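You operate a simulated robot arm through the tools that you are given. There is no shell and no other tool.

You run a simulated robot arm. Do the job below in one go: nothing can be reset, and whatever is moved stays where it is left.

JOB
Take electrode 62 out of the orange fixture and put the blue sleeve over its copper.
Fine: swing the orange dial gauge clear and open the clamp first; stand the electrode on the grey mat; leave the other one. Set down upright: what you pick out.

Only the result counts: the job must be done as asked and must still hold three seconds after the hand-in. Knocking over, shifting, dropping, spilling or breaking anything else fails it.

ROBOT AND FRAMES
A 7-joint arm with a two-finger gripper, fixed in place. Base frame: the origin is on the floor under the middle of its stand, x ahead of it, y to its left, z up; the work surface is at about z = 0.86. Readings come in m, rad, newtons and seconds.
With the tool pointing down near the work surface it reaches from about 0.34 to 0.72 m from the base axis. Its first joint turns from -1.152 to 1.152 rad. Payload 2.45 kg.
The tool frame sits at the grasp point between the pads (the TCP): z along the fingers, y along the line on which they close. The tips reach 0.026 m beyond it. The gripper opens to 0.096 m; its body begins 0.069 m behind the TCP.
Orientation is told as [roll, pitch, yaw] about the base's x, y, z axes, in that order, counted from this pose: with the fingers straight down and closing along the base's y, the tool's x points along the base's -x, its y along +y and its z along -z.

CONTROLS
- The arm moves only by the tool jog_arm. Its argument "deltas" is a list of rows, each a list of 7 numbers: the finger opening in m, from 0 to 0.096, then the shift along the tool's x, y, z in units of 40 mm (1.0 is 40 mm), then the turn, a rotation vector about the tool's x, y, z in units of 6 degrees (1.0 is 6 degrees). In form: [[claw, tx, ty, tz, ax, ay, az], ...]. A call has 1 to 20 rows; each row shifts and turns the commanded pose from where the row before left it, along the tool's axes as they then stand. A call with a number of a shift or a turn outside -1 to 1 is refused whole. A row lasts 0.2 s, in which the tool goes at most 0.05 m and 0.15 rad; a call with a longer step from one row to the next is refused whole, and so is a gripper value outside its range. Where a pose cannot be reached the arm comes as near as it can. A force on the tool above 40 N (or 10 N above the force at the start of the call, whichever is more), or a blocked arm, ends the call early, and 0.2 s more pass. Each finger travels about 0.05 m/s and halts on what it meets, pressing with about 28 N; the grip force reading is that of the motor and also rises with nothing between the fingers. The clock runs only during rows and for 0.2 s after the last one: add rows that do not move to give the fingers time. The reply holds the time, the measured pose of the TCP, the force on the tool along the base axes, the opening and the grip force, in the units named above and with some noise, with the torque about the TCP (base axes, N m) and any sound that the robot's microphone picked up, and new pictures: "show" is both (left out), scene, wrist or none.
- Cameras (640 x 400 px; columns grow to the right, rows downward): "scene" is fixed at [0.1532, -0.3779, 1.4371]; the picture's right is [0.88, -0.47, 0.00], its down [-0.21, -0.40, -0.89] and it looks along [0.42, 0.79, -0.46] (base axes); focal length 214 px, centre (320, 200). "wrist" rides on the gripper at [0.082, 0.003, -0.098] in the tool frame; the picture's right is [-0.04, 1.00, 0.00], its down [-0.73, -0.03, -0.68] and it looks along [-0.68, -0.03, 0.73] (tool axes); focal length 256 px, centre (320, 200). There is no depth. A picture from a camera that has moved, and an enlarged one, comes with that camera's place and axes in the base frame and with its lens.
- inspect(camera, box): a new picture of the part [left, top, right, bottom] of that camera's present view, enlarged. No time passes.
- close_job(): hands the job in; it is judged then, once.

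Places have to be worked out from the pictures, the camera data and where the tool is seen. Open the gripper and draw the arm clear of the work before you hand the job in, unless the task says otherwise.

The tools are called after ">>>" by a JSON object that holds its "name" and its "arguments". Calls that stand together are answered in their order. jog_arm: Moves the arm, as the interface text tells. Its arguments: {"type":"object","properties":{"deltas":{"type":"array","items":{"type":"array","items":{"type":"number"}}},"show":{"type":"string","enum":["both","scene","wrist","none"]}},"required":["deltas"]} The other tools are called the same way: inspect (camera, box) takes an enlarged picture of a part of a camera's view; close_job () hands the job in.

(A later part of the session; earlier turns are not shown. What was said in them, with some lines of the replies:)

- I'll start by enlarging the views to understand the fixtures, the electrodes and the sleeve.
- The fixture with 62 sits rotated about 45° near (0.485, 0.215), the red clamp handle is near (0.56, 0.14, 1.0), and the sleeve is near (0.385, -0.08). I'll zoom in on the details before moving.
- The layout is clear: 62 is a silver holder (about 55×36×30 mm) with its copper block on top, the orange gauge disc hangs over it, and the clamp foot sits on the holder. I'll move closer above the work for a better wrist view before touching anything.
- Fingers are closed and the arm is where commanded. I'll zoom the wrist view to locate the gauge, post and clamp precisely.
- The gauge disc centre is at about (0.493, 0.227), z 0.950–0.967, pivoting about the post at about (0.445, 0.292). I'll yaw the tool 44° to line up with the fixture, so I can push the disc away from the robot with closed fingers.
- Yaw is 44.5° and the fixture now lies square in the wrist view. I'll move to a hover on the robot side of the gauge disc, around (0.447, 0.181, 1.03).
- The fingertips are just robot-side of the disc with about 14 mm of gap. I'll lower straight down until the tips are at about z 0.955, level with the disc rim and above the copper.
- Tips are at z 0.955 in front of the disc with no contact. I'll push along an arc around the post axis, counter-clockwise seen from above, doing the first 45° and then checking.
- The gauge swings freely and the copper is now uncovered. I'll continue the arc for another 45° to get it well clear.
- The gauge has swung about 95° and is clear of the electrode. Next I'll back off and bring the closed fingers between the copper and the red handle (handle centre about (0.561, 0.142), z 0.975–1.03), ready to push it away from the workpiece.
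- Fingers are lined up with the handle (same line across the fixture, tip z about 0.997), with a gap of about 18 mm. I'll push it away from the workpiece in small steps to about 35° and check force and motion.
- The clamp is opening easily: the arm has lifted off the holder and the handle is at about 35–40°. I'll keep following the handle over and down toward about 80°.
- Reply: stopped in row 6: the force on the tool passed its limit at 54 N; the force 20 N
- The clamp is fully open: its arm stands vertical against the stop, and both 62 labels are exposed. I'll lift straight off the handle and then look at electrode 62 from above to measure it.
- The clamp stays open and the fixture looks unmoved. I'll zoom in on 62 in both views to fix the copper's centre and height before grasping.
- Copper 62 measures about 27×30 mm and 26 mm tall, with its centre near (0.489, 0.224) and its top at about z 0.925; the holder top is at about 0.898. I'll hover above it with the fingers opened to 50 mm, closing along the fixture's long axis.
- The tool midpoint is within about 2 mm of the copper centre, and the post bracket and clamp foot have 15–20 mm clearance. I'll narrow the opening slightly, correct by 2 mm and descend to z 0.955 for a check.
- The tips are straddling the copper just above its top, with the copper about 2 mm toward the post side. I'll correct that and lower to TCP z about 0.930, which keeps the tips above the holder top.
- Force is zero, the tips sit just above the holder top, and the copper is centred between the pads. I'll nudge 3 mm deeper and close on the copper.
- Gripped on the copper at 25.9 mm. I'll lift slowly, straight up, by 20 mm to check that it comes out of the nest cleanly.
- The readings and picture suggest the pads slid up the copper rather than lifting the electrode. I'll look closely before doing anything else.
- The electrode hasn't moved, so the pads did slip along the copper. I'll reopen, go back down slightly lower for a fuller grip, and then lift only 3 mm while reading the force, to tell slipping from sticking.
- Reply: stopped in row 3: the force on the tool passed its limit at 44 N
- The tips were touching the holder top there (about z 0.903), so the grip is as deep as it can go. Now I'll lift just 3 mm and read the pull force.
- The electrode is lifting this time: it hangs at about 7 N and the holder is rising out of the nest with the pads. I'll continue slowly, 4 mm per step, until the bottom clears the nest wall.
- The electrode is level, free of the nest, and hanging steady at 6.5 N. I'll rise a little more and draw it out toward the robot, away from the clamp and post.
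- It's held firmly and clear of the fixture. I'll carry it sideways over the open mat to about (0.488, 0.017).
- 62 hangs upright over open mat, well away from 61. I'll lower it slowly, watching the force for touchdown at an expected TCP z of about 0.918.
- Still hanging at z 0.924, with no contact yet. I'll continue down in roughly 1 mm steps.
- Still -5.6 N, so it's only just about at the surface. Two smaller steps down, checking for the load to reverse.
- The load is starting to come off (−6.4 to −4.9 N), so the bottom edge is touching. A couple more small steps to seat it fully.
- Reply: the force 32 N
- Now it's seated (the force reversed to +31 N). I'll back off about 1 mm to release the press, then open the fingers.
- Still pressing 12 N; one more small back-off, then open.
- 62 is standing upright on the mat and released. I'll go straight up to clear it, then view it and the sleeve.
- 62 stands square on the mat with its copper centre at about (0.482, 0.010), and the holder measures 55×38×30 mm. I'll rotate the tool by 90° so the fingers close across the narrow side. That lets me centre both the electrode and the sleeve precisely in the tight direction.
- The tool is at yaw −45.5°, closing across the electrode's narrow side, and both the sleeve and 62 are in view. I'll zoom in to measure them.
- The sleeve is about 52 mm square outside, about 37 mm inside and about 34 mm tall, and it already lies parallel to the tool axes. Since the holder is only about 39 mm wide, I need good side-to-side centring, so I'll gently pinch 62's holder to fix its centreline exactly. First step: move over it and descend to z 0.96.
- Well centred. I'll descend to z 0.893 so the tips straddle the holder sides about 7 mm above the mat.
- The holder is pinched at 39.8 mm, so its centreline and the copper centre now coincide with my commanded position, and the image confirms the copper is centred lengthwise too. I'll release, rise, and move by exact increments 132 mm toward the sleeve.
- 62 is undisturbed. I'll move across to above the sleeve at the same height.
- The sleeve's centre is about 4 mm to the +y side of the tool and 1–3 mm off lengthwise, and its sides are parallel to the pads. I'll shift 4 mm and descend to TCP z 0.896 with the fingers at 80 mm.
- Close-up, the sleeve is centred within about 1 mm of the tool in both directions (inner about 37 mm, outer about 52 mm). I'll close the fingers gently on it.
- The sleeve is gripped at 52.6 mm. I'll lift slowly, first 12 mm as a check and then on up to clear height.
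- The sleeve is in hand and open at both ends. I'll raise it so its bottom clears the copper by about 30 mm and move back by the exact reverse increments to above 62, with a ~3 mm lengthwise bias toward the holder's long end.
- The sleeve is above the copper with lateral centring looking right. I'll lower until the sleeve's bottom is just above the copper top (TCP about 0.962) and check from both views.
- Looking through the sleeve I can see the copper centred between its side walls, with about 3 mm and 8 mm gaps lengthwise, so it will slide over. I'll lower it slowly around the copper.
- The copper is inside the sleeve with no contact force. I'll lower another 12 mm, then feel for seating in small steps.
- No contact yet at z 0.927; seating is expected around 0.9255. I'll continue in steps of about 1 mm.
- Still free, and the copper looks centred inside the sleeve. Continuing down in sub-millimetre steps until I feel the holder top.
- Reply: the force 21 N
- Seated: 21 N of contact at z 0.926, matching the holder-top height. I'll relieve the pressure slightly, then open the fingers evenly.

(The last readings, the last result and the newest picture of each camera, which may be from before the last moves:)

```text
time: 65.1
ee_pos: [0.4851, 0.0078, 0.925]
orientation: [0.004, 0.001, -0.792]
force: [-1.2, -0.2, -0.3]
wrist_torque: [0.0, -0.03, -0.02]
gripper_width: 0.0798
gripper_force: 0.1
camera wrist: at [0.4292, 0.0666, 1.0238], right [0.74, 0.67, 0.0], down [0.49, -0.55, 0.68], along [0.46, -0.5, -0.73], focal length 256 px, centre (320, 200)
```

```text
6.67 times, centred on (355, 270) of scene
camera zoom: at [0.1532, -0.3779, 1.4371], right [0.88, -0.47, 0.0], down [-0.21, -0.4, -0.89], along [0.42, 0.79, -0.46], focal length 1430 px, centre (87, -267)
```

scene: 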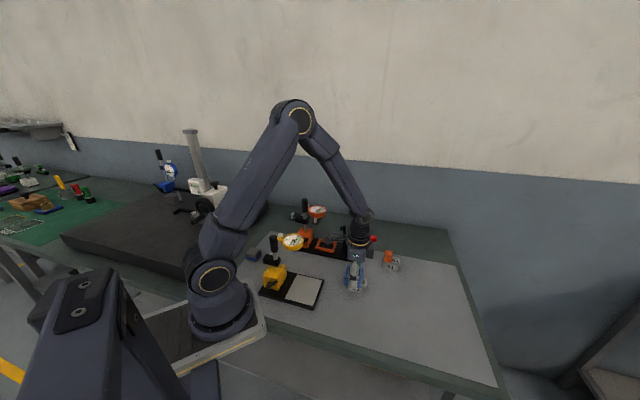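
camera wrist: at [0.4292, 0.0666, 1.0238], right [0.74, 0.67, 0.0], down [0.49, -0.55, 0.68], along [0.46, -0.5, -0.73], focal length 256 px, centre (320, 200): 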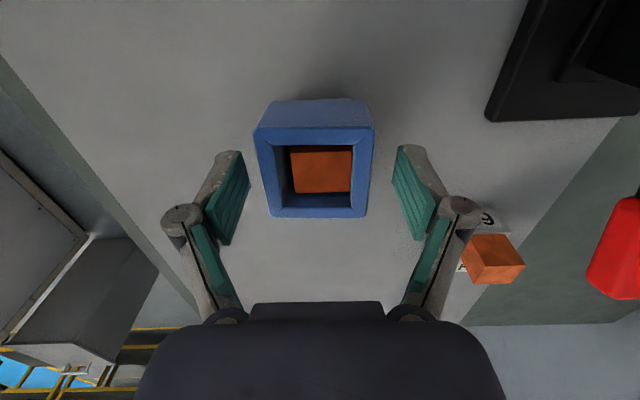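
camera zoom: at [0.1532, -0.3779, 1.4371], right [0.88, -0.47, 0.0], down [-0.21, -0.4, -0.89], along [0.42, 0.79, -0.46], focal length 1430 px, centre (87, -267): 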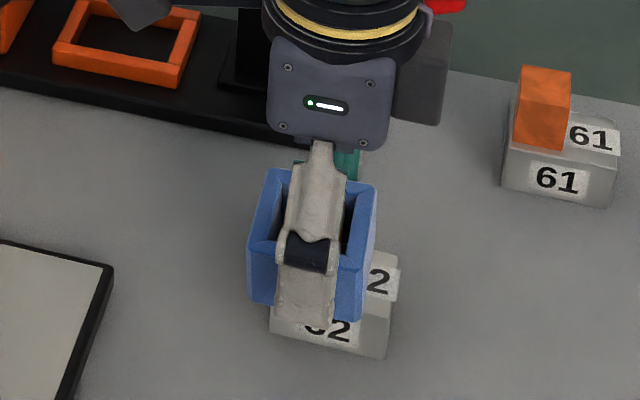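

After release the sleeve seems to have shifted about 2 mm and dipped slightly at the end where the copper meets the holder edge. I'll raise the gripper clear and look closely.

>>> {"name": "jog_arm", "arguments": {"deltas": [[0.08, 0, 0, -0.3, 0, 0, 0], [0.08, 0, 0, -0.6, 0, 0, 0], [0.08, 0, 0, -0.6, 0, 0, 0], [0.08, 0, 0, -0.5, 0, 0, 0], [0.08, 0, 0, 0, 0, 0, 0]], "show": "both"}}

>>> {"name": "inspect", "arguments": {"camera": "wrist", "box": [260, 50, 380, 150]}}

>>> {"name": "inspect", "arguments": {"camera": "scene", "box": [330, 250, 380, 300]}}

```text
time: 66.3
ee_pos: [0.4839, 0.0063, 1.0055]
orientation: [0.004, 0.0, -0.792]
force: [0.4, -0.7, -0.5]
wrist_torque: [-0.01, -0.03, 0.0]
gripper_width: 0.08
gripper_force: 0.0
camera wrist: at [0.4285, 0.0666, 1.1044], right [0.74, 0.67, 0.0], down [0.49, -0.55, 0.68], along [0.46, -0.5, -0.73], focal length 256 px, centre (320, 200)
```

scene: 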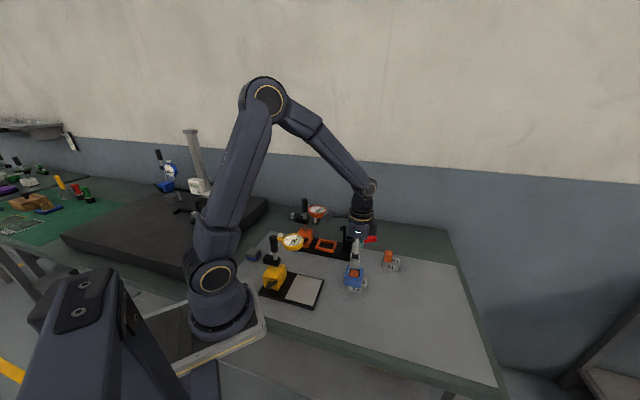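
wrist: 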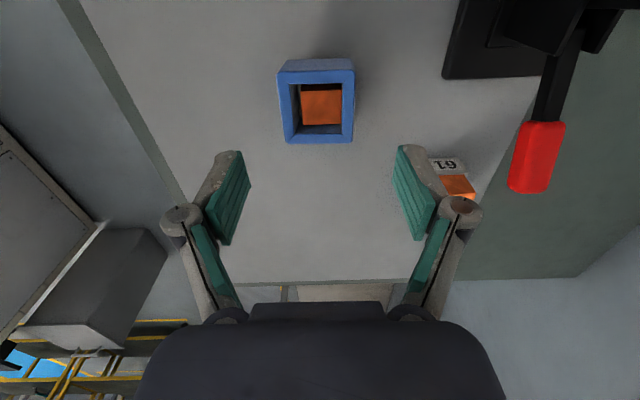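

```text
4.00 times, centred on (320, 100) of wrist
camera zoom: at [0.4285, 0.0666, 1.1044], right [0.74, 0.67, 0.0], down [0.49, -0.55, 0.68], along [0.46, -0.5, -0.73], focal length 1024 px, centre (320, 600)
```

zoom: 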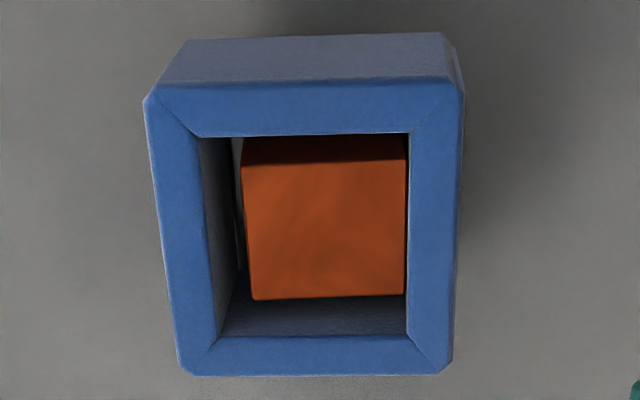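

```text
8.00 times, centred on (355, 275) of scene
camera zoom: at [0.1532, -0.3779, 1.4371], right [0.88, -0.47, 0.0], down [-0.21, -0.4, -0.89], along [0.42, 0.79, -0.46], focal length 1716 px, centre (40, -400)
```

zoom: 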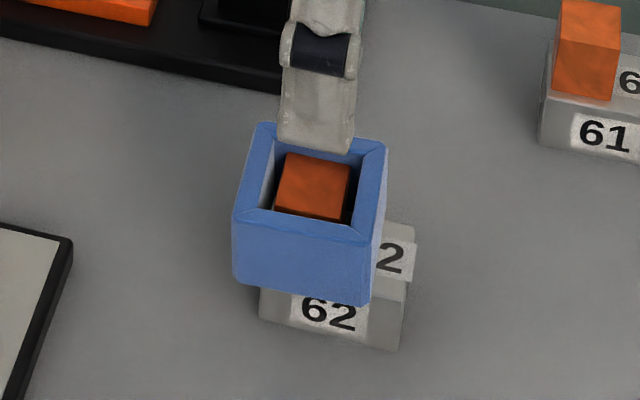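

The sleeve has settled with a slight lean: it slid about 3 mm sideways against the copper and dips at the copper end, where its wall overhangs the holder. I'll re-grip it, lift a little, and shift it lengthwise so its end wall also rests on the holder.

>>> {"name": "jog_arm", "arguments": {"deltas": [[0.08, 0, 0, 0.5, 0, 0, 0], [0.08, 0, 0, 0.6, 0, 0, 0], [0.08, 0, 0, 0.5, 0, 0, 0], [0.08, 0, 0, 0.35, 0, 0, 0], [0.08, 0, 0, 0, 0, 0, 0]], "show": "wrist"}}

>>> {"name": "inspect", "arguments": {"camera": "wrist", "box": [200, 60, 440, 240]}}

```text
time: 67.5
ee_pos: [0.4843, 0.0068, 0.9278]
orientation: [0.005, 0.003, -0.793]
force: [-0.5, 0.2, -0.4]
wrist_torque: [0.04, 0.02, -0.03]
gripper_width: 0.0798
gripper_force: 0.1
camera wrist: at [0.4293, 0.0663, 1.0257], right [0.74, 0.67, 0.0], down [0.49, -0.55, 0.68], along [0.46, -0.5, -0.73], focal length 256 px, centre (320, 200)
```

wrist: 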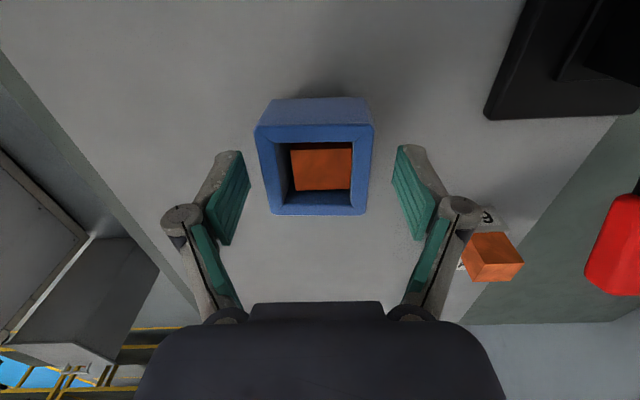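

```text
2.22 times, centred on (320, 150) of wrist
camera zoom: at [0.4293, 0.0663, 1.0257], right [0.74, 0.67, 0.0], down [0.49, -0.55, 0.68], along [0.46, -0.5, -0.73], focal length 569 px, centre (320, 311)
```

zoom: 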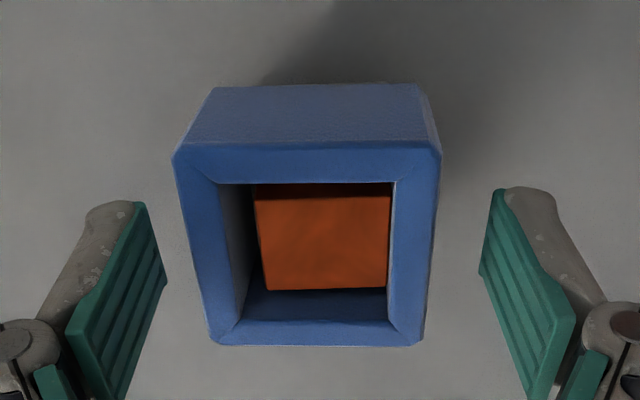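

Fingers straddle the sleeve again. Closing gently to recentre it sideways.

>>> {"name": "jog_arm", "arguments": {"deltas": [[0.07, 0, 0, 0, 0, 0, 0], [0.063, 0, 0, 0, 0, 0, 0], [0.058, 0, 0, 0, 0, 0, 0], [0.054, 0, 0, 0, 0, 0, 0], [0.05, 0, 0, 0, 0, 0, 0], [0.044, 0, 0, 0, 0, 0, 0], [0.044, 0, 0, 0, 0, 0, 0]], "show": "wrist"}}

>>> {"name": "inspect", "arguments": {"camera": "wrist", "box": [200, 60, 440, 240]}}

>>> {"name": "inspect", "arguments": {"camera": "scene", "box": [330, 250, 380, 300]}}

```text
time: 69.1
ee_pos: [0.4848, 0.0071, 0.9274]
orientation: [0.005, 0.001, -0.791]
force: [-1.3, -1.8, 4.4]
wrist_torque: [0.0, 0.07, 0.07]
gripper_width: 0.0529
gripper_force: 27.9
camera wrist: at [0.4294, 0.0663, 1.026], right [0.74, 0.67, 0.0], down [0.49, -0.55, 0.68], along [0.46, -0.5, -0.73], focal length 256 px, centre (320, 200)
```

wrist: 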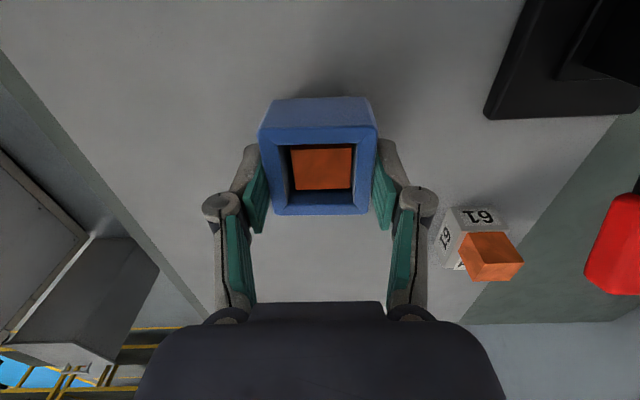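

```text
2.22 times, centred on (320, 150) of wrist
camera zoom: at [0.4294, 0.0663, 1.026], right [0.74, 0.67, 0.0], down [0.49, -0.55, 0.68], along [0.46, -0.5, -0.73], focal length 569 px, centre (320, 311)
```

zoom: 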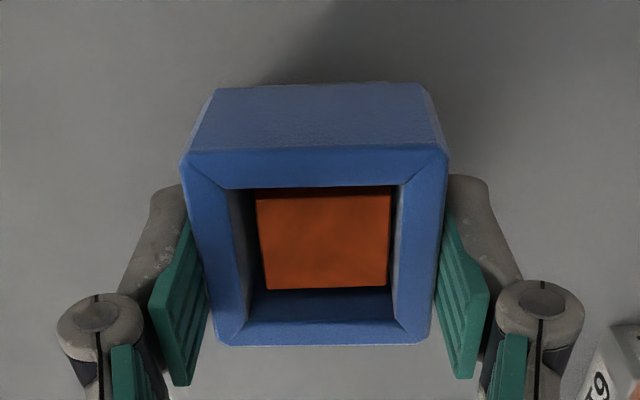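

```text
8.00 times, centred on (355, 275) of scene
camera zoom: at [0.1531, -0.378, 1.4371], right [0.88, -0.47, 0.0], down [-0.21, -0.4, -0.89], along [0.42, 0.79, -0.46], focal length 1716 px, centre (40, -400)
```

zoom: 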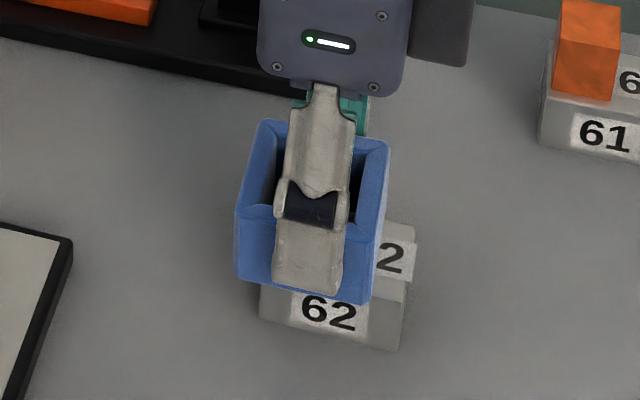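

The sleeve is centred sideways again. I'll lift it 4 mm off the holder and shift it about 2.4 mm lengthwise toward the holder's long end, then check.

>>> {"name": "jog_arm", "arguments": {"deltas": [[0.044, 0, 0, -0.05, 0, 0, 0], [0.044, 0, 0, -0.05, 0, 0, 0], [0.044, -0.03, 0, 0, 0, 0, 0], [0.044, -0.03, 0, 0, 0, 0, 0], [0.044, 0, 0, 0, 0, 0, 0]], "show": "wrist"}}

>>> {"name": "inspect", "arguments": {"camera": "wrist", "box": [200, 60, 440, 240]}}

>>> {"name": "inspect", "arguments": {"camera": "scene", "box": [330, 250, 380, 300]}}

```text
time: 70.3
ee_pos: [0.4859, 0.0041, 0.9318]
orientation: [0.006, -0.001, -0.794]
force: [0.3, 0.4, 0.2]
wrist_torque: [0.01, 0.01, 0.01]
gripper_width: 0.0529
gripper_force: 28.3
camera wrist: at [0.4312, 0.0648, 1.0299], right [0.74, 0.67, 0.0], down [0.49, -0.55, 0.68], along [0.46, -0.5, -0.73], focal length 256 px, centre (320, 200)
```

wrist: 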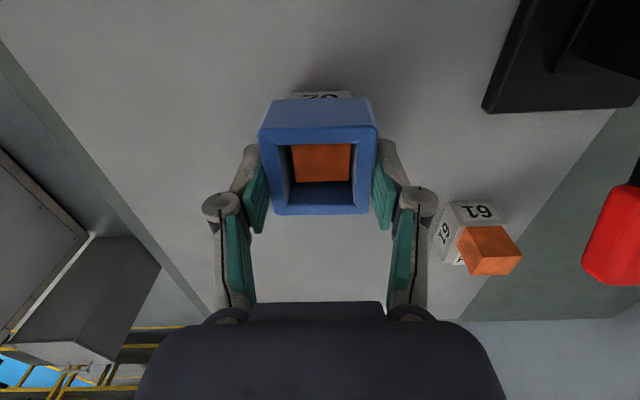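

```text
2.22 times, centred on (320, 150) of wrist
camera zoom: at [0.4312, 0.0648, 1.0299], right [0.74, 0.67, 0.0], down [0.49, -0.55, 0.68], along [0.46, -0.5, -0.73], focal length 569 px, centre (320, 311)
```

zoom: 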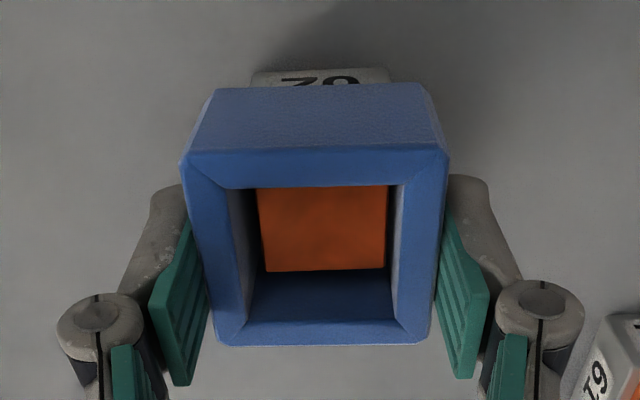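

```text
8.00 times, centred on (355, 275) of scene
camera zoom: at [0.1532, -0.3779, 1.4371], right [0.88, -0.47, 0.0], down [-0.21, -0.4, -0.89], along [0.42, 0.79, -0.46], focal length 1716 px, centre (40, -400)
```

zoom: 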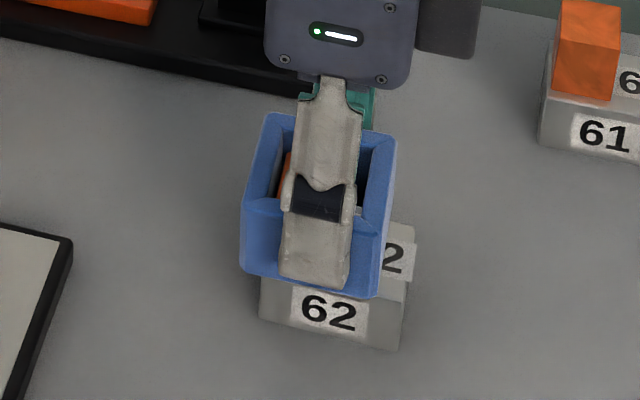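

The sleeve is held free, with an estimated lengthwise offset of about −3.9 mm. I'll nudge about 1 mm further and see whether its end wall touches the copper.

>>> {"name": "jog_arm", "arguments": {"deltas": [[0.044, -0.022, 0, 0, 0, 0, 0], [0.044, 0, 0, 0, 0, 0, 0]], "show": "none"}}

>>> {"name": "jog_arm", "arguments": {"deltas": [[0.044, -0.015, 0, 0, 0, 0, 0], [0.044, 0, 0, 0, 0, 0, 0]], "show": "wrist"}}

>>> {"name": "inspect", "arguments": {"camera": "wrist", "box": [200, 60, 440, 240]}}

```text
time: 70.9
ee_pos: [0.4861, 0.0041, 0.9315]
orientation: [0.006, 0.0, -0.793]
force: [-0.4, 0.2, -0.4]
wrist_torque: [0.0, 0.01, -0.01]
gripper_width: 0.053
gripper_force: 28.2
```

```text
time: 71.5
ee_pos: [0.4865, 0.0059, 0.9316]
orientation: [0.005, 0.0, -0.792]
force: [-1.1, 0.7, -0.3]
wrist_torque: [-0.01, 0.02, 0.0]
gripper_width: 0.0529
gripper_force: 27.9
camera wrist: at [0.4322, 0.064, 1.03], right [0.74, 0.67, 0.0], down [0.49, -0.55, 0.68], along [0.46, -0.5, -0.73], focal length 256 px, centre (320, 200)
```

wrist: 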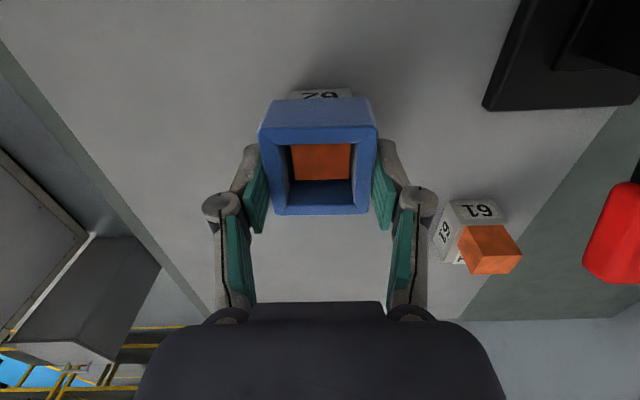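

```text
2.22 times, centred on (320, 150) of wrist
camera zoom: at [0.4322, 0.064, 1.03], right [0.74, 0.67, 0.0], down [0.49, -0.55, 0.68], along [0.46, -0.5, -0.73], focal length 569 px, centre (320, 311)
```

zoom: 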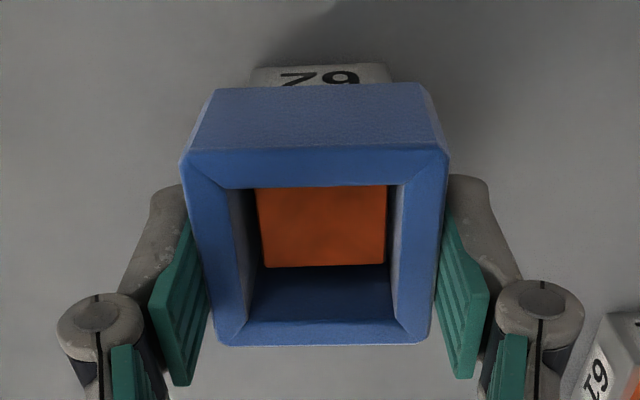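

It's very near touching now (estimated offset about −5 mm). I'll lower it onto the holder here and press lightly so it beds flat.

>>> {"name": "jog_arm", "arguments": {"deltas": [[0.044, 0, 0, 0.04, 0, 0, 0], [0.044, 0, 0, 0.03, 0, 0, 0], [0.044, 0, 0, 0, 0, 0, 0]], "show": "none"}}

>>> {"name": "jog_arm", "arguments": {"deltas": [[0.044, 0, 0, 0.025, 0, 0, 0], [0.044, 0, 0, 0, 0, 0, 0]], "show": "none"}}

>>> {"name": "jog_arm", "arguments": {"deltas": [[0.044, 0, 0, 0.02, 0, 0, 0], [0.044, 0, 0, 0, 0, 0, 0]], "show": "wrist"}}

>>> {"name": "inspect", "arguments": {"camera": "wrist", "box": [200, 60, 440, 240]}}

```text
time: 72.3
ee_pos: [0.4869, 0.0057, 0.9283]
orientation: [0.004, 0.002, -0.793]
force: [0.8, 0.1, -0.8]
wrist_torque: [-0.03, 0.01, 0.03]
gripper_width: 0.0529
gripper_force: 27.9
```

```text
time: 72.9
ee_pos: [0.488, 0.0057, 0.9285]
orientation: [0.003, 0.001, -0.793]
force: [-2.0, -0.7, 5.3]
wrist_torque: [0.1, 0.14, 0.01]
gripper_width: 0.0532
gripper_force: 27.9
```

```text
time: 73.5
ee_pos: [0.4872, 0.0053, 0.9266]
orientation: [0.005, -0.002, -0.793]
force: [-5.9, 1.7, 21.2]
wrist_torque: [0.41, 0.33, 0.01]
gripper_width: 0.0527
gripper_force: 27.7
camera wrist: at [0.4318, 0.0641, 1.0258], right [0.74, 0.67, 0.01], down [0.49, -0.55, 0.68], along [0.46, -0.5, -0.73], focal length 256 px, centre (320, 200)
```

wrist: 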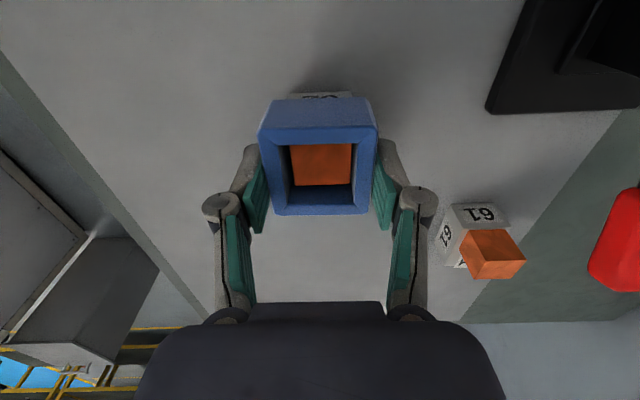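

```text
2.22 times, centred on (320, 150) of wrist
camera zoom: at [0.4318, 0.0641, 1.0258], right [0.74, 0.67, 0.01], down [0.49, -0.55, 0.68], along [0.46, -0.5, -0.73], focal length 569 px, centre (320, 311)
```

zoom: 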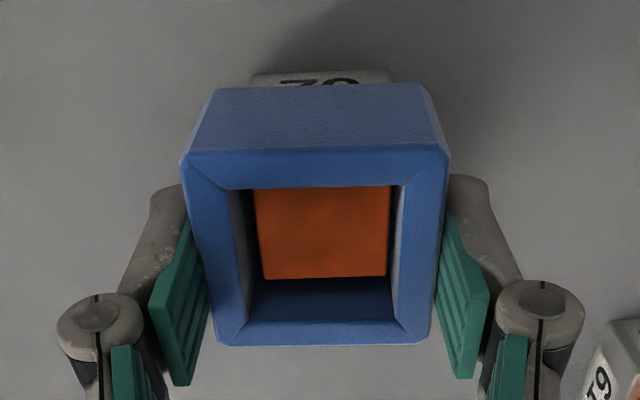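

Now the reaction acts at the sleeve's end wall (torque puts it about 25 mm out), so that wall does overlap the holder. The sleeve is just tilted about 2.5° in my grip, so I'll relieve the pressure and release, letting the other side settle flat.

>>> {"name": "jog_arm", "arguments": {"deltas": [[0.044, 0, 0, -0.018, 0, 0, 0], [0.044, 0, 0, 0, 0, 0, 0]], "show": "none"}}

>>> {"name": "jog_arm", "arguments": {"deltas": [[0.054, 0, 0, 0, 0, 0, 0], [0.056, 0, 0, 0, 0, 0, 0], [0.06, 0, 0, 0, 0, 0, 0], [0.066, 0, 0, 0, 0, 0, 0], [0.074, 0, 0, 0, 0, 0, 0], [0.08, 0, 0, 0, 0, 0, 0]], "show": "wrist"}}

>>> {"name": "inspect", "arguments": {"camera": "wrist", "box": [200, 60, 440, 240]}}

>>> {"name": "inspect", "arguments": {"camera": "scene", "box": [330, 250, 380, 300]}}

```text
time: 74.1
ee_pos: [0.4868, 0.0051, 0.9272]
orientation: [0.005, 0.0, -0.791]
force: [-2.2, 0.9, 11.4]
wrist_torque: [0.28, 0.17, -0.01]
gripper_width: 0.0529
gripper_force: 27.8
```

```text
time: 75.5
ee_pos: [0.487, 0.0058, 0.9272]
orientation: [0.004, 0.002, -0.792]
force: [-0.5, -0.2, 0.3]
wrist_torque: [-0.02, 0.0, -0.03]
gripper_width: 0.0799
gripper_force: 0.1
camera wrist: at [0.4319, 0.064, 1.0258], right [0.74, 0.67, 0.0], down [0.49, -0.55, 0.68], along [0.46, -0.5, -0.73], focal length 256 px, centre (320, 200)
```

wrist: 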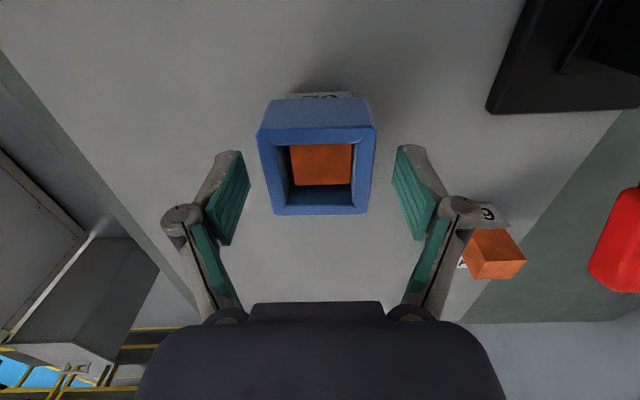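

```text
2.22 times, centred on (320, 150) of wrist
camera zoom: at [0.4319, 0.064, 1.0258], right [0.74, 0.67, 0.0], down [0.49, -0.55, 0.68], along [0.46, -0.5, -0.73], focal length 569 px, centre (320, 311)
```

zoom: 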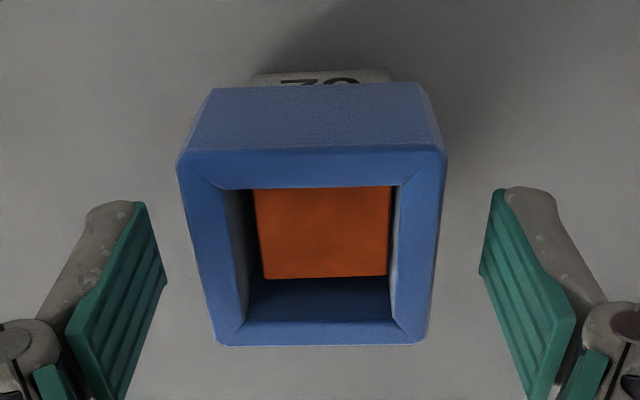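

```text
8.00 times, centred on (355, 275) of scene
camera zoom: at [0.1532, -0.3779, 1.4371], right [0.88, -0.47, 0.0], down [-0.21, -0.4, -0.89], along [0.42, 0.79, -0.46], focal length 1716 px, centre (40, -400)
```

zoom: 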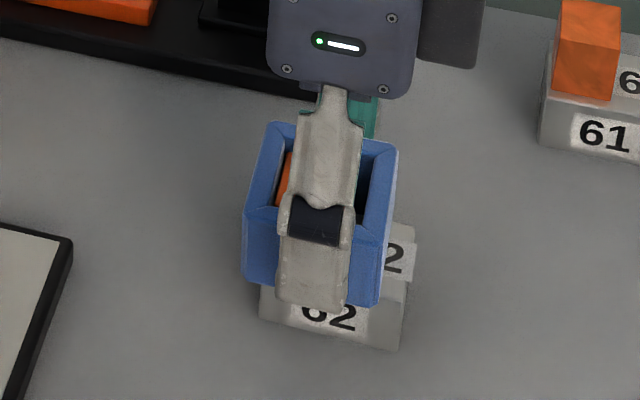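

It stayed put this time, with under 1 mm of sideways shift. I'll raise the gripper clear and check whether it sits flat.

>>> {"name": "jog_arm", "arguments": {"deltas": [[0.08, 0, 0, -0.3, 0, 0, 0], [0.08, 0, 0, -0.6, 0, 0, 0], [0.08, 0, 0, -0.6, 0, 0, 0], [0.08, 0, 0, -0.7, 0, 0, 0], [0.08, 0.5, 0, -0.7, 0, 0, 0], [0.08, 0.8, 0.3, -0.4, 0, 0, 0], [0.08, 0.8, 0.5, 0, 0, 0, 0], [0.08, 0, 0, 0, 0, 0, 0]], "show": "both"}}

>>> {"name": "inspect", "arguments": {"camera": "scene", "box": [330, 250, 380, 300]}}

>>> {"name": "inspect", "arguments": {"camera": "wrist", "box": [240, 0, 360, 90]}}

```text
time: 77.3
ee_pos: [0.4512, 0.0869, 1.0605]
orientation: [0.003, 0.0, -0.793]
force: [0.0, 0.9, 0.8]
wrist_torque: [-0.02, 0.0, -0.02]
gripper_width: 0.08
gripper_force: 0.1
camera wrist: at [0.3951, 0.1462, 1.1589], right [0.74, 0.67, 0.0], down [0.49, -0.55, 0.68], along [0.46, -0.5, -0.73], focal length 256 px, centre (320, 200)
```

scene: 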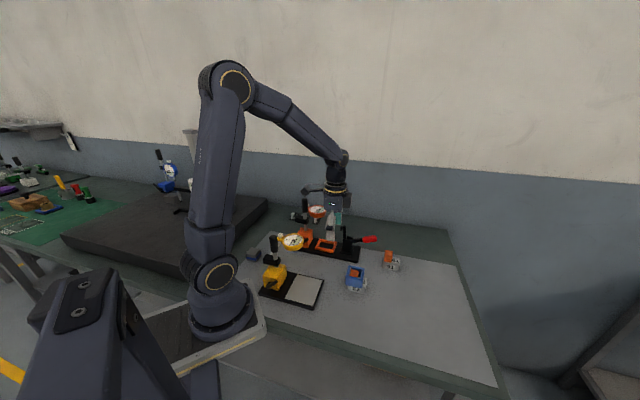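
wrist: 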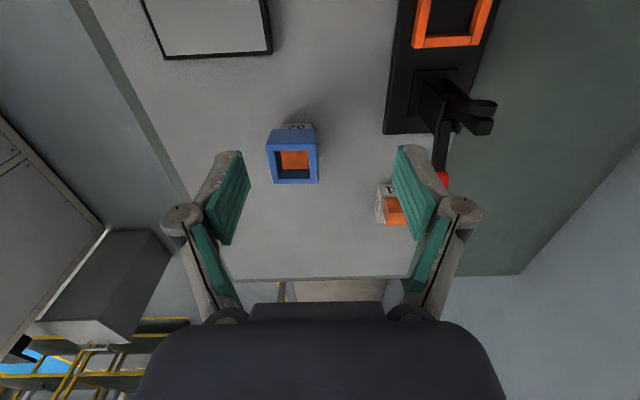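

```text
8.00 times, centred on (355, 275) of scene
camera zoom: at [0.1532, -0.3779, 1.4371], right [0.88, -0.47, 0.0], down [-0.21, -0.4, -0.89], along [0.42, 0.79, -0.46], focal length 1716 px, centre (40, -400)
```

zoom: 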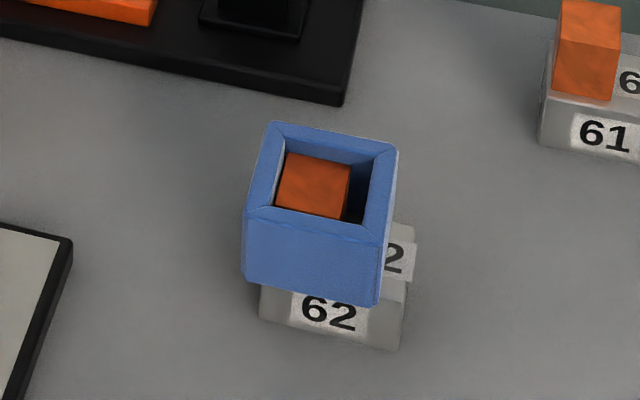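

```text
4.44 times, centred on (300, 45) of wrist
camera zoom: at [0.3951, 0.1462, 1.1589], right [0.74, 0.67, 0.0], down [0.49, -0.55, 0.68], along [0.46, -0.5, -0.73], focal length 1138 px, centre (409, 889)
```

zoom: 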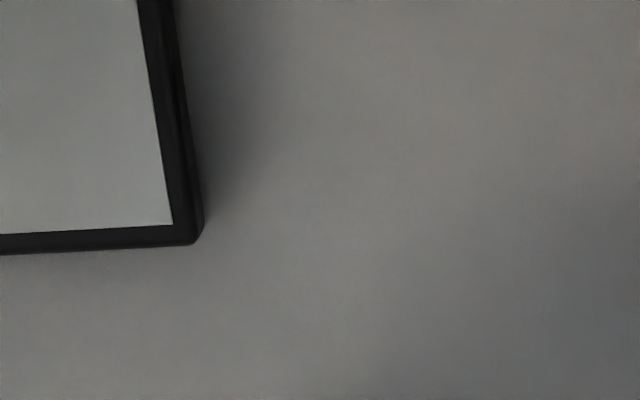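

From the scene view the sleeve's edges now match a level sleeve resting at the holder-top height (bottom edge at z about 0.89). I'll check it once more from the wrist camera.

>>> {"name": "inspect", "arguments": {"camera": "wrist", "box": [250, 110, 340, 195]}}

>>> {"name": "inspect", "arguments": {"camera": "scene", "box": [335, 255, 375, 295]}}

>>> {"name": "inspect", "arguments": {"camera": "scene", "box": [240, 190, 430, 320]}}

```text
4.71 times, centred on (295, 152) of wrist
camera zoom: at [0.3951, 0.1462, 1.1589], right [0.74, 0.67, 0.0], down [0.49, -0.55, 0.68], along [0.46, -0.5, -0.73], focal length 1205 px, centre (438, 424)
```

zoom: 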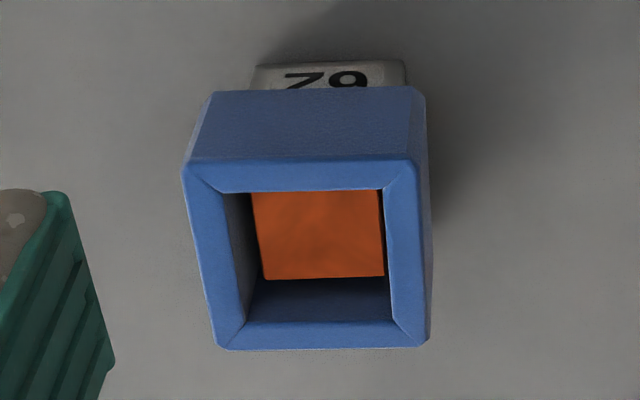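

```text
10.00 times, centred on (355, 275) of scene
camera zoom: at [0.1532, -0.3779, 1.4371], right [0.88, -0.47, 0.0], down [-0.21, -0.4, -0.89], along [0.42, 0.79, -0.46], focal length 2145 px, centre (-30, -550)
```

zoom: 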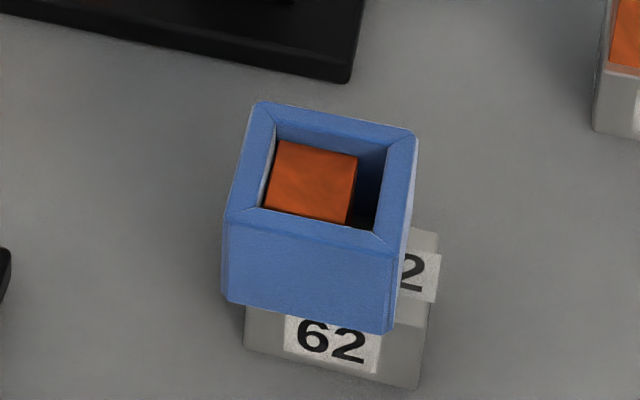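

```text
3.08 times, centred on (335, 255) of scene
camera zoom: at [0.1532, -0.3779, 1.4371], right [0.88, -0.47, 0.0], down [-0.21, -0.4, -0.89], along [0.42, 0.79, -0.46], focal length 660 px, centre (274, 31)
```

zoom: 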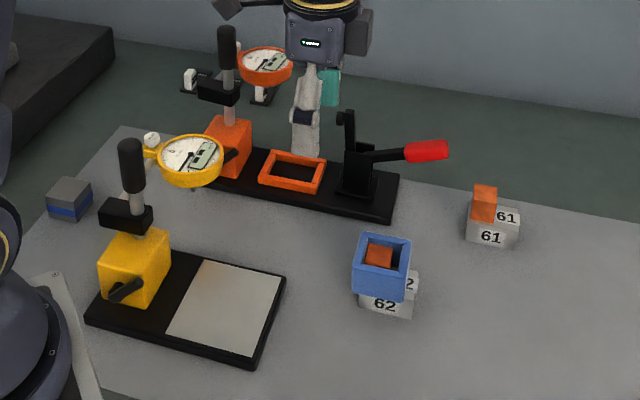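

Everything else is in place. I'll magnify the sleeve's lower edge to judge how flat it sits on the holder.

>>> {"name": "inspect", "arguments": {"camera": "scene", "box": [343, 266, 373, 292]}}

>>> {"name": "inspect", "arguments": {"camera": "wrist", "box": [262, 118, 326, 190]}}

```text
15.38 times, centred on (358, 279) of scene
camera zoom: at [0.1532, -0.3779, 1.4371], right [0.88, -0.47, 0.0], down [-0.21, -0.4, -0.89], along [0.42, 0.79, -0.46], focal length 3300 px, centre (-265, -1015)
```

zoom: 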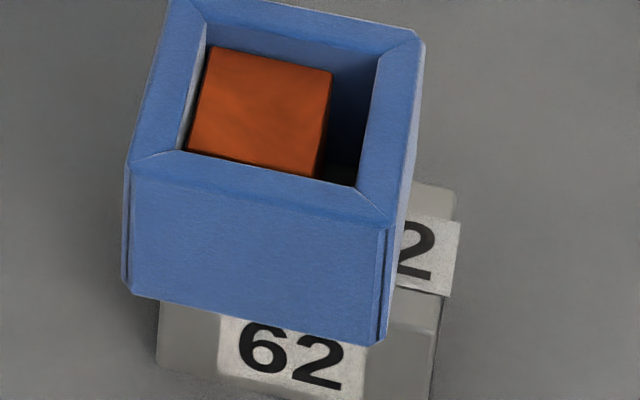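

```text
5.56 times, centred on (294, 154) of wrist
camera zoom: at [0.3951, 0.1462, 1.1589], right [0.74, 0.67, 0.0], down [0.49, -0.55, 0.68], along [0.46, -0.5, -0.73], focal length 1422 px, centre (464, 456)
```

zoom: 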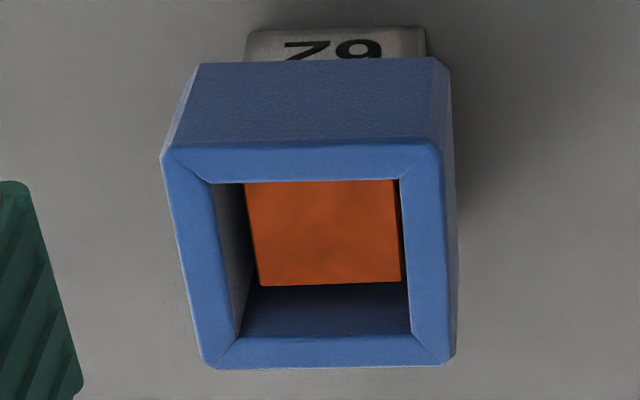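

The sleeve's edges match a level, seated sleeve to within about 1 mm, the copper is inside it, and 61, the fixture, the open clamp and the swung-out gauge are all as they should be. I'll draw the arm up and clear with the gripper open.

>>> {"name": "jog_arm", "arguments": {"deltas": [[0.09, 0, 0, -0.6, 0, 0, 0], [0.096, 0, 0, -0.9, 0, 0, 0], [0.096, 0, 0, -0.9, 0, 0, 0], [0.096, 0, 0, -0.9, 0, 0, 0], [0.096, 0, 0, -0.9, 0, 0, 0], [0.096, 0, -0.3, -0.3, 0, 0, 0], [0.096, 0, 0, 0, 0, 0, 0], [0.096, 0, 0, 0, 0, 0, 0]], "show": "both"}}

>>> {"name": "inspect", "arguments": {"camera": "scene", "box": [240, 190, 430, 320]}}

>>> {"name": "inspect", "arguments": {"camera": "scene", "box": [343, 266, 373, 292]}}

>>> {"name": "inspect", "arguments": {"camera": "wrist", "box": [200, 60, 480, 240]}}

```text
time: 79.1
ee_pos: [0.4411, 0.0765, 1.2394]
orientation: [0.005, -0.001, -0.793]
force: [-0.5, 0.2, 0.0]
wrist_torque: [-0.01, 0.04, 0.02]
gripper_width: 0.0958
gripper_force: 0.0
camera wrist: at [0.3861, 0.1367, 1.3383], right [0.74, 0.67, 0.0], down [0.49, -0.55, 0.68], along [0.46, -0.5, -0.73], focal length 256 px, centre (320, 200)
```

scene: 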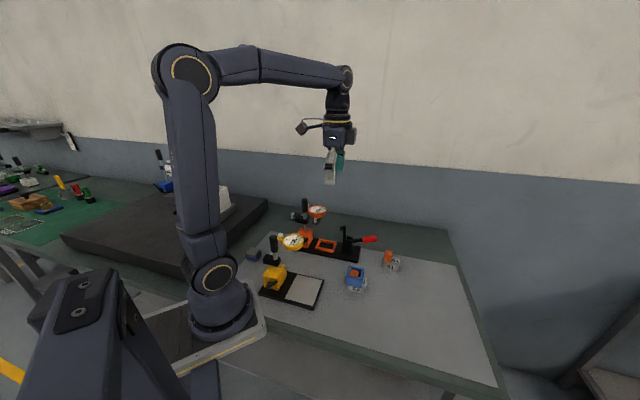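
wrist: 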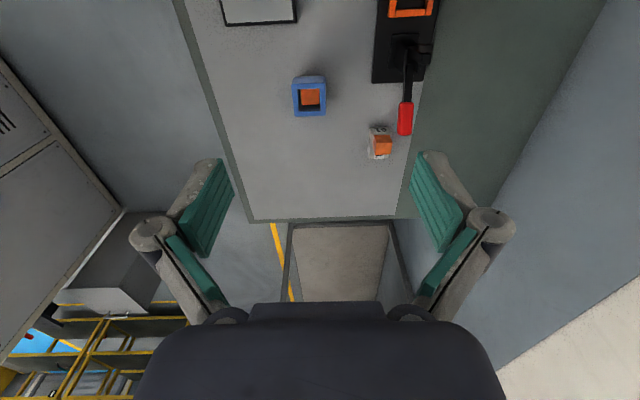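

```text
3.08 times, centred on (335, 255) of scene
camera zoom: at [0.1532, -0.3779, 1.4371], right [0.88, -0.47, 0.0], down [-0.21, -0.4, -0.89], along [0.42, 0.79, -0.46], focal length 660 px, centre (274, 31)
```

zoom: 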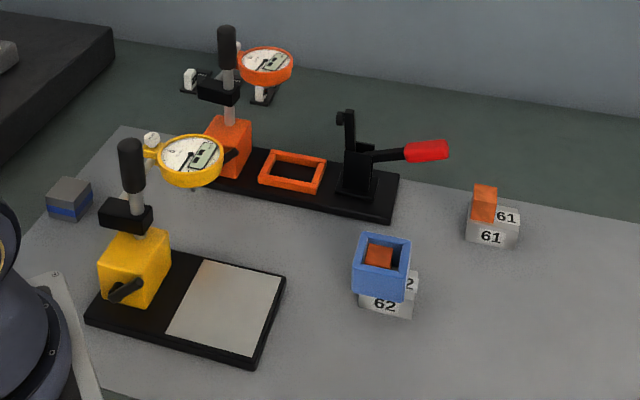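

```text
15.38 times, centred on (358, 279) of scene
camera zoom: at [0.1532, -0.3779, 1.4371], right [0.88, -0.47, 0.0], down [-0.21, -0.4, -0.89], along [0.42, 0.79, -0.46], focal length 3300 px, centre (-265, -1015)
```

zoom: 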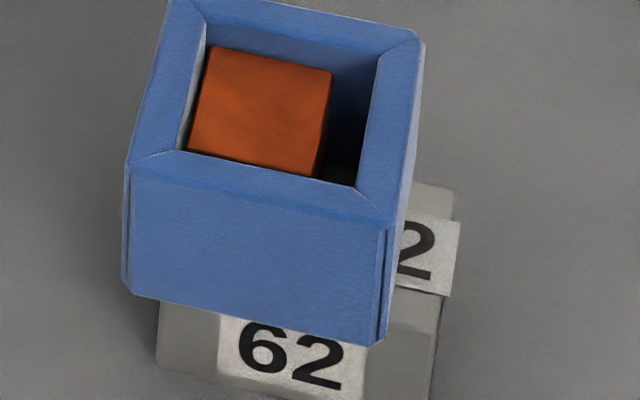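

```text
2.22 times, centred on (340, 150) of wrist
camera zoom: at [0.3861, 0.1367, 1.3383], right [0.74, 0.67, 0.0], down [0.49, -0.55, 0.68], along [0.46, -0.5, -0.73], focal length 569 px, centre (276, 311)
```

zoom: 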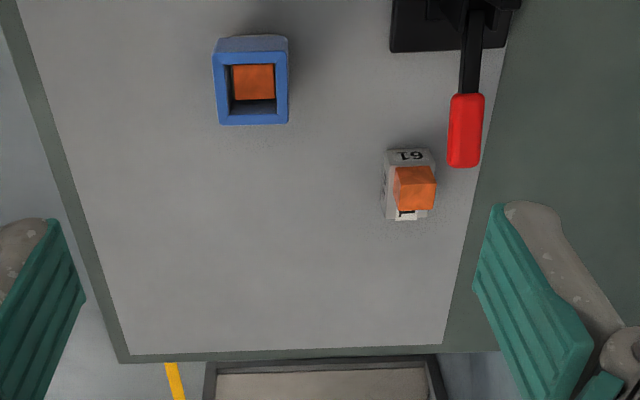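

The picture is unchanged since release, so the set-up is stable. 62 stands upright on the mat with the blue sleeve seated over its copper, 61 is untouched, the gauge is swung clear, the clamp is open, and the arm is withdrawn. Handing in.

>>> {"name": "close_job", "arguments": {}}

```text
The job is handed in.
```

Electrode 62 is out of the orange fixture and standing upright on the grey mat, with the blue sleeve seated over its copper. I handed the job in with the arm clear and the gripper open.

- **Fixture:** I swung the orange dial gauge about 95° clear and opened the clamp to its stop before lifting. Both stayed where I left them.
- **Lift:** The first lift slipped along the copper without moving the electrode. The second grip held and brought it out level.
- **Sleeve:** On the first placement it settled with a lean of about 2.5°. I re-gripped it and moved it along so its end wall also rests on the holder.
- **Final fit:** The sleeve sits level to within about 1 mm, as judged from the camera pictures. It is about 5 mm off-centre along the holder, with the copper fully inside. It did not move in the roughly 3 s I watched after releasing it.
- **Everything else:** Electrode 61, the yellow fixture and the other items on the table were left alone and look unmoved.
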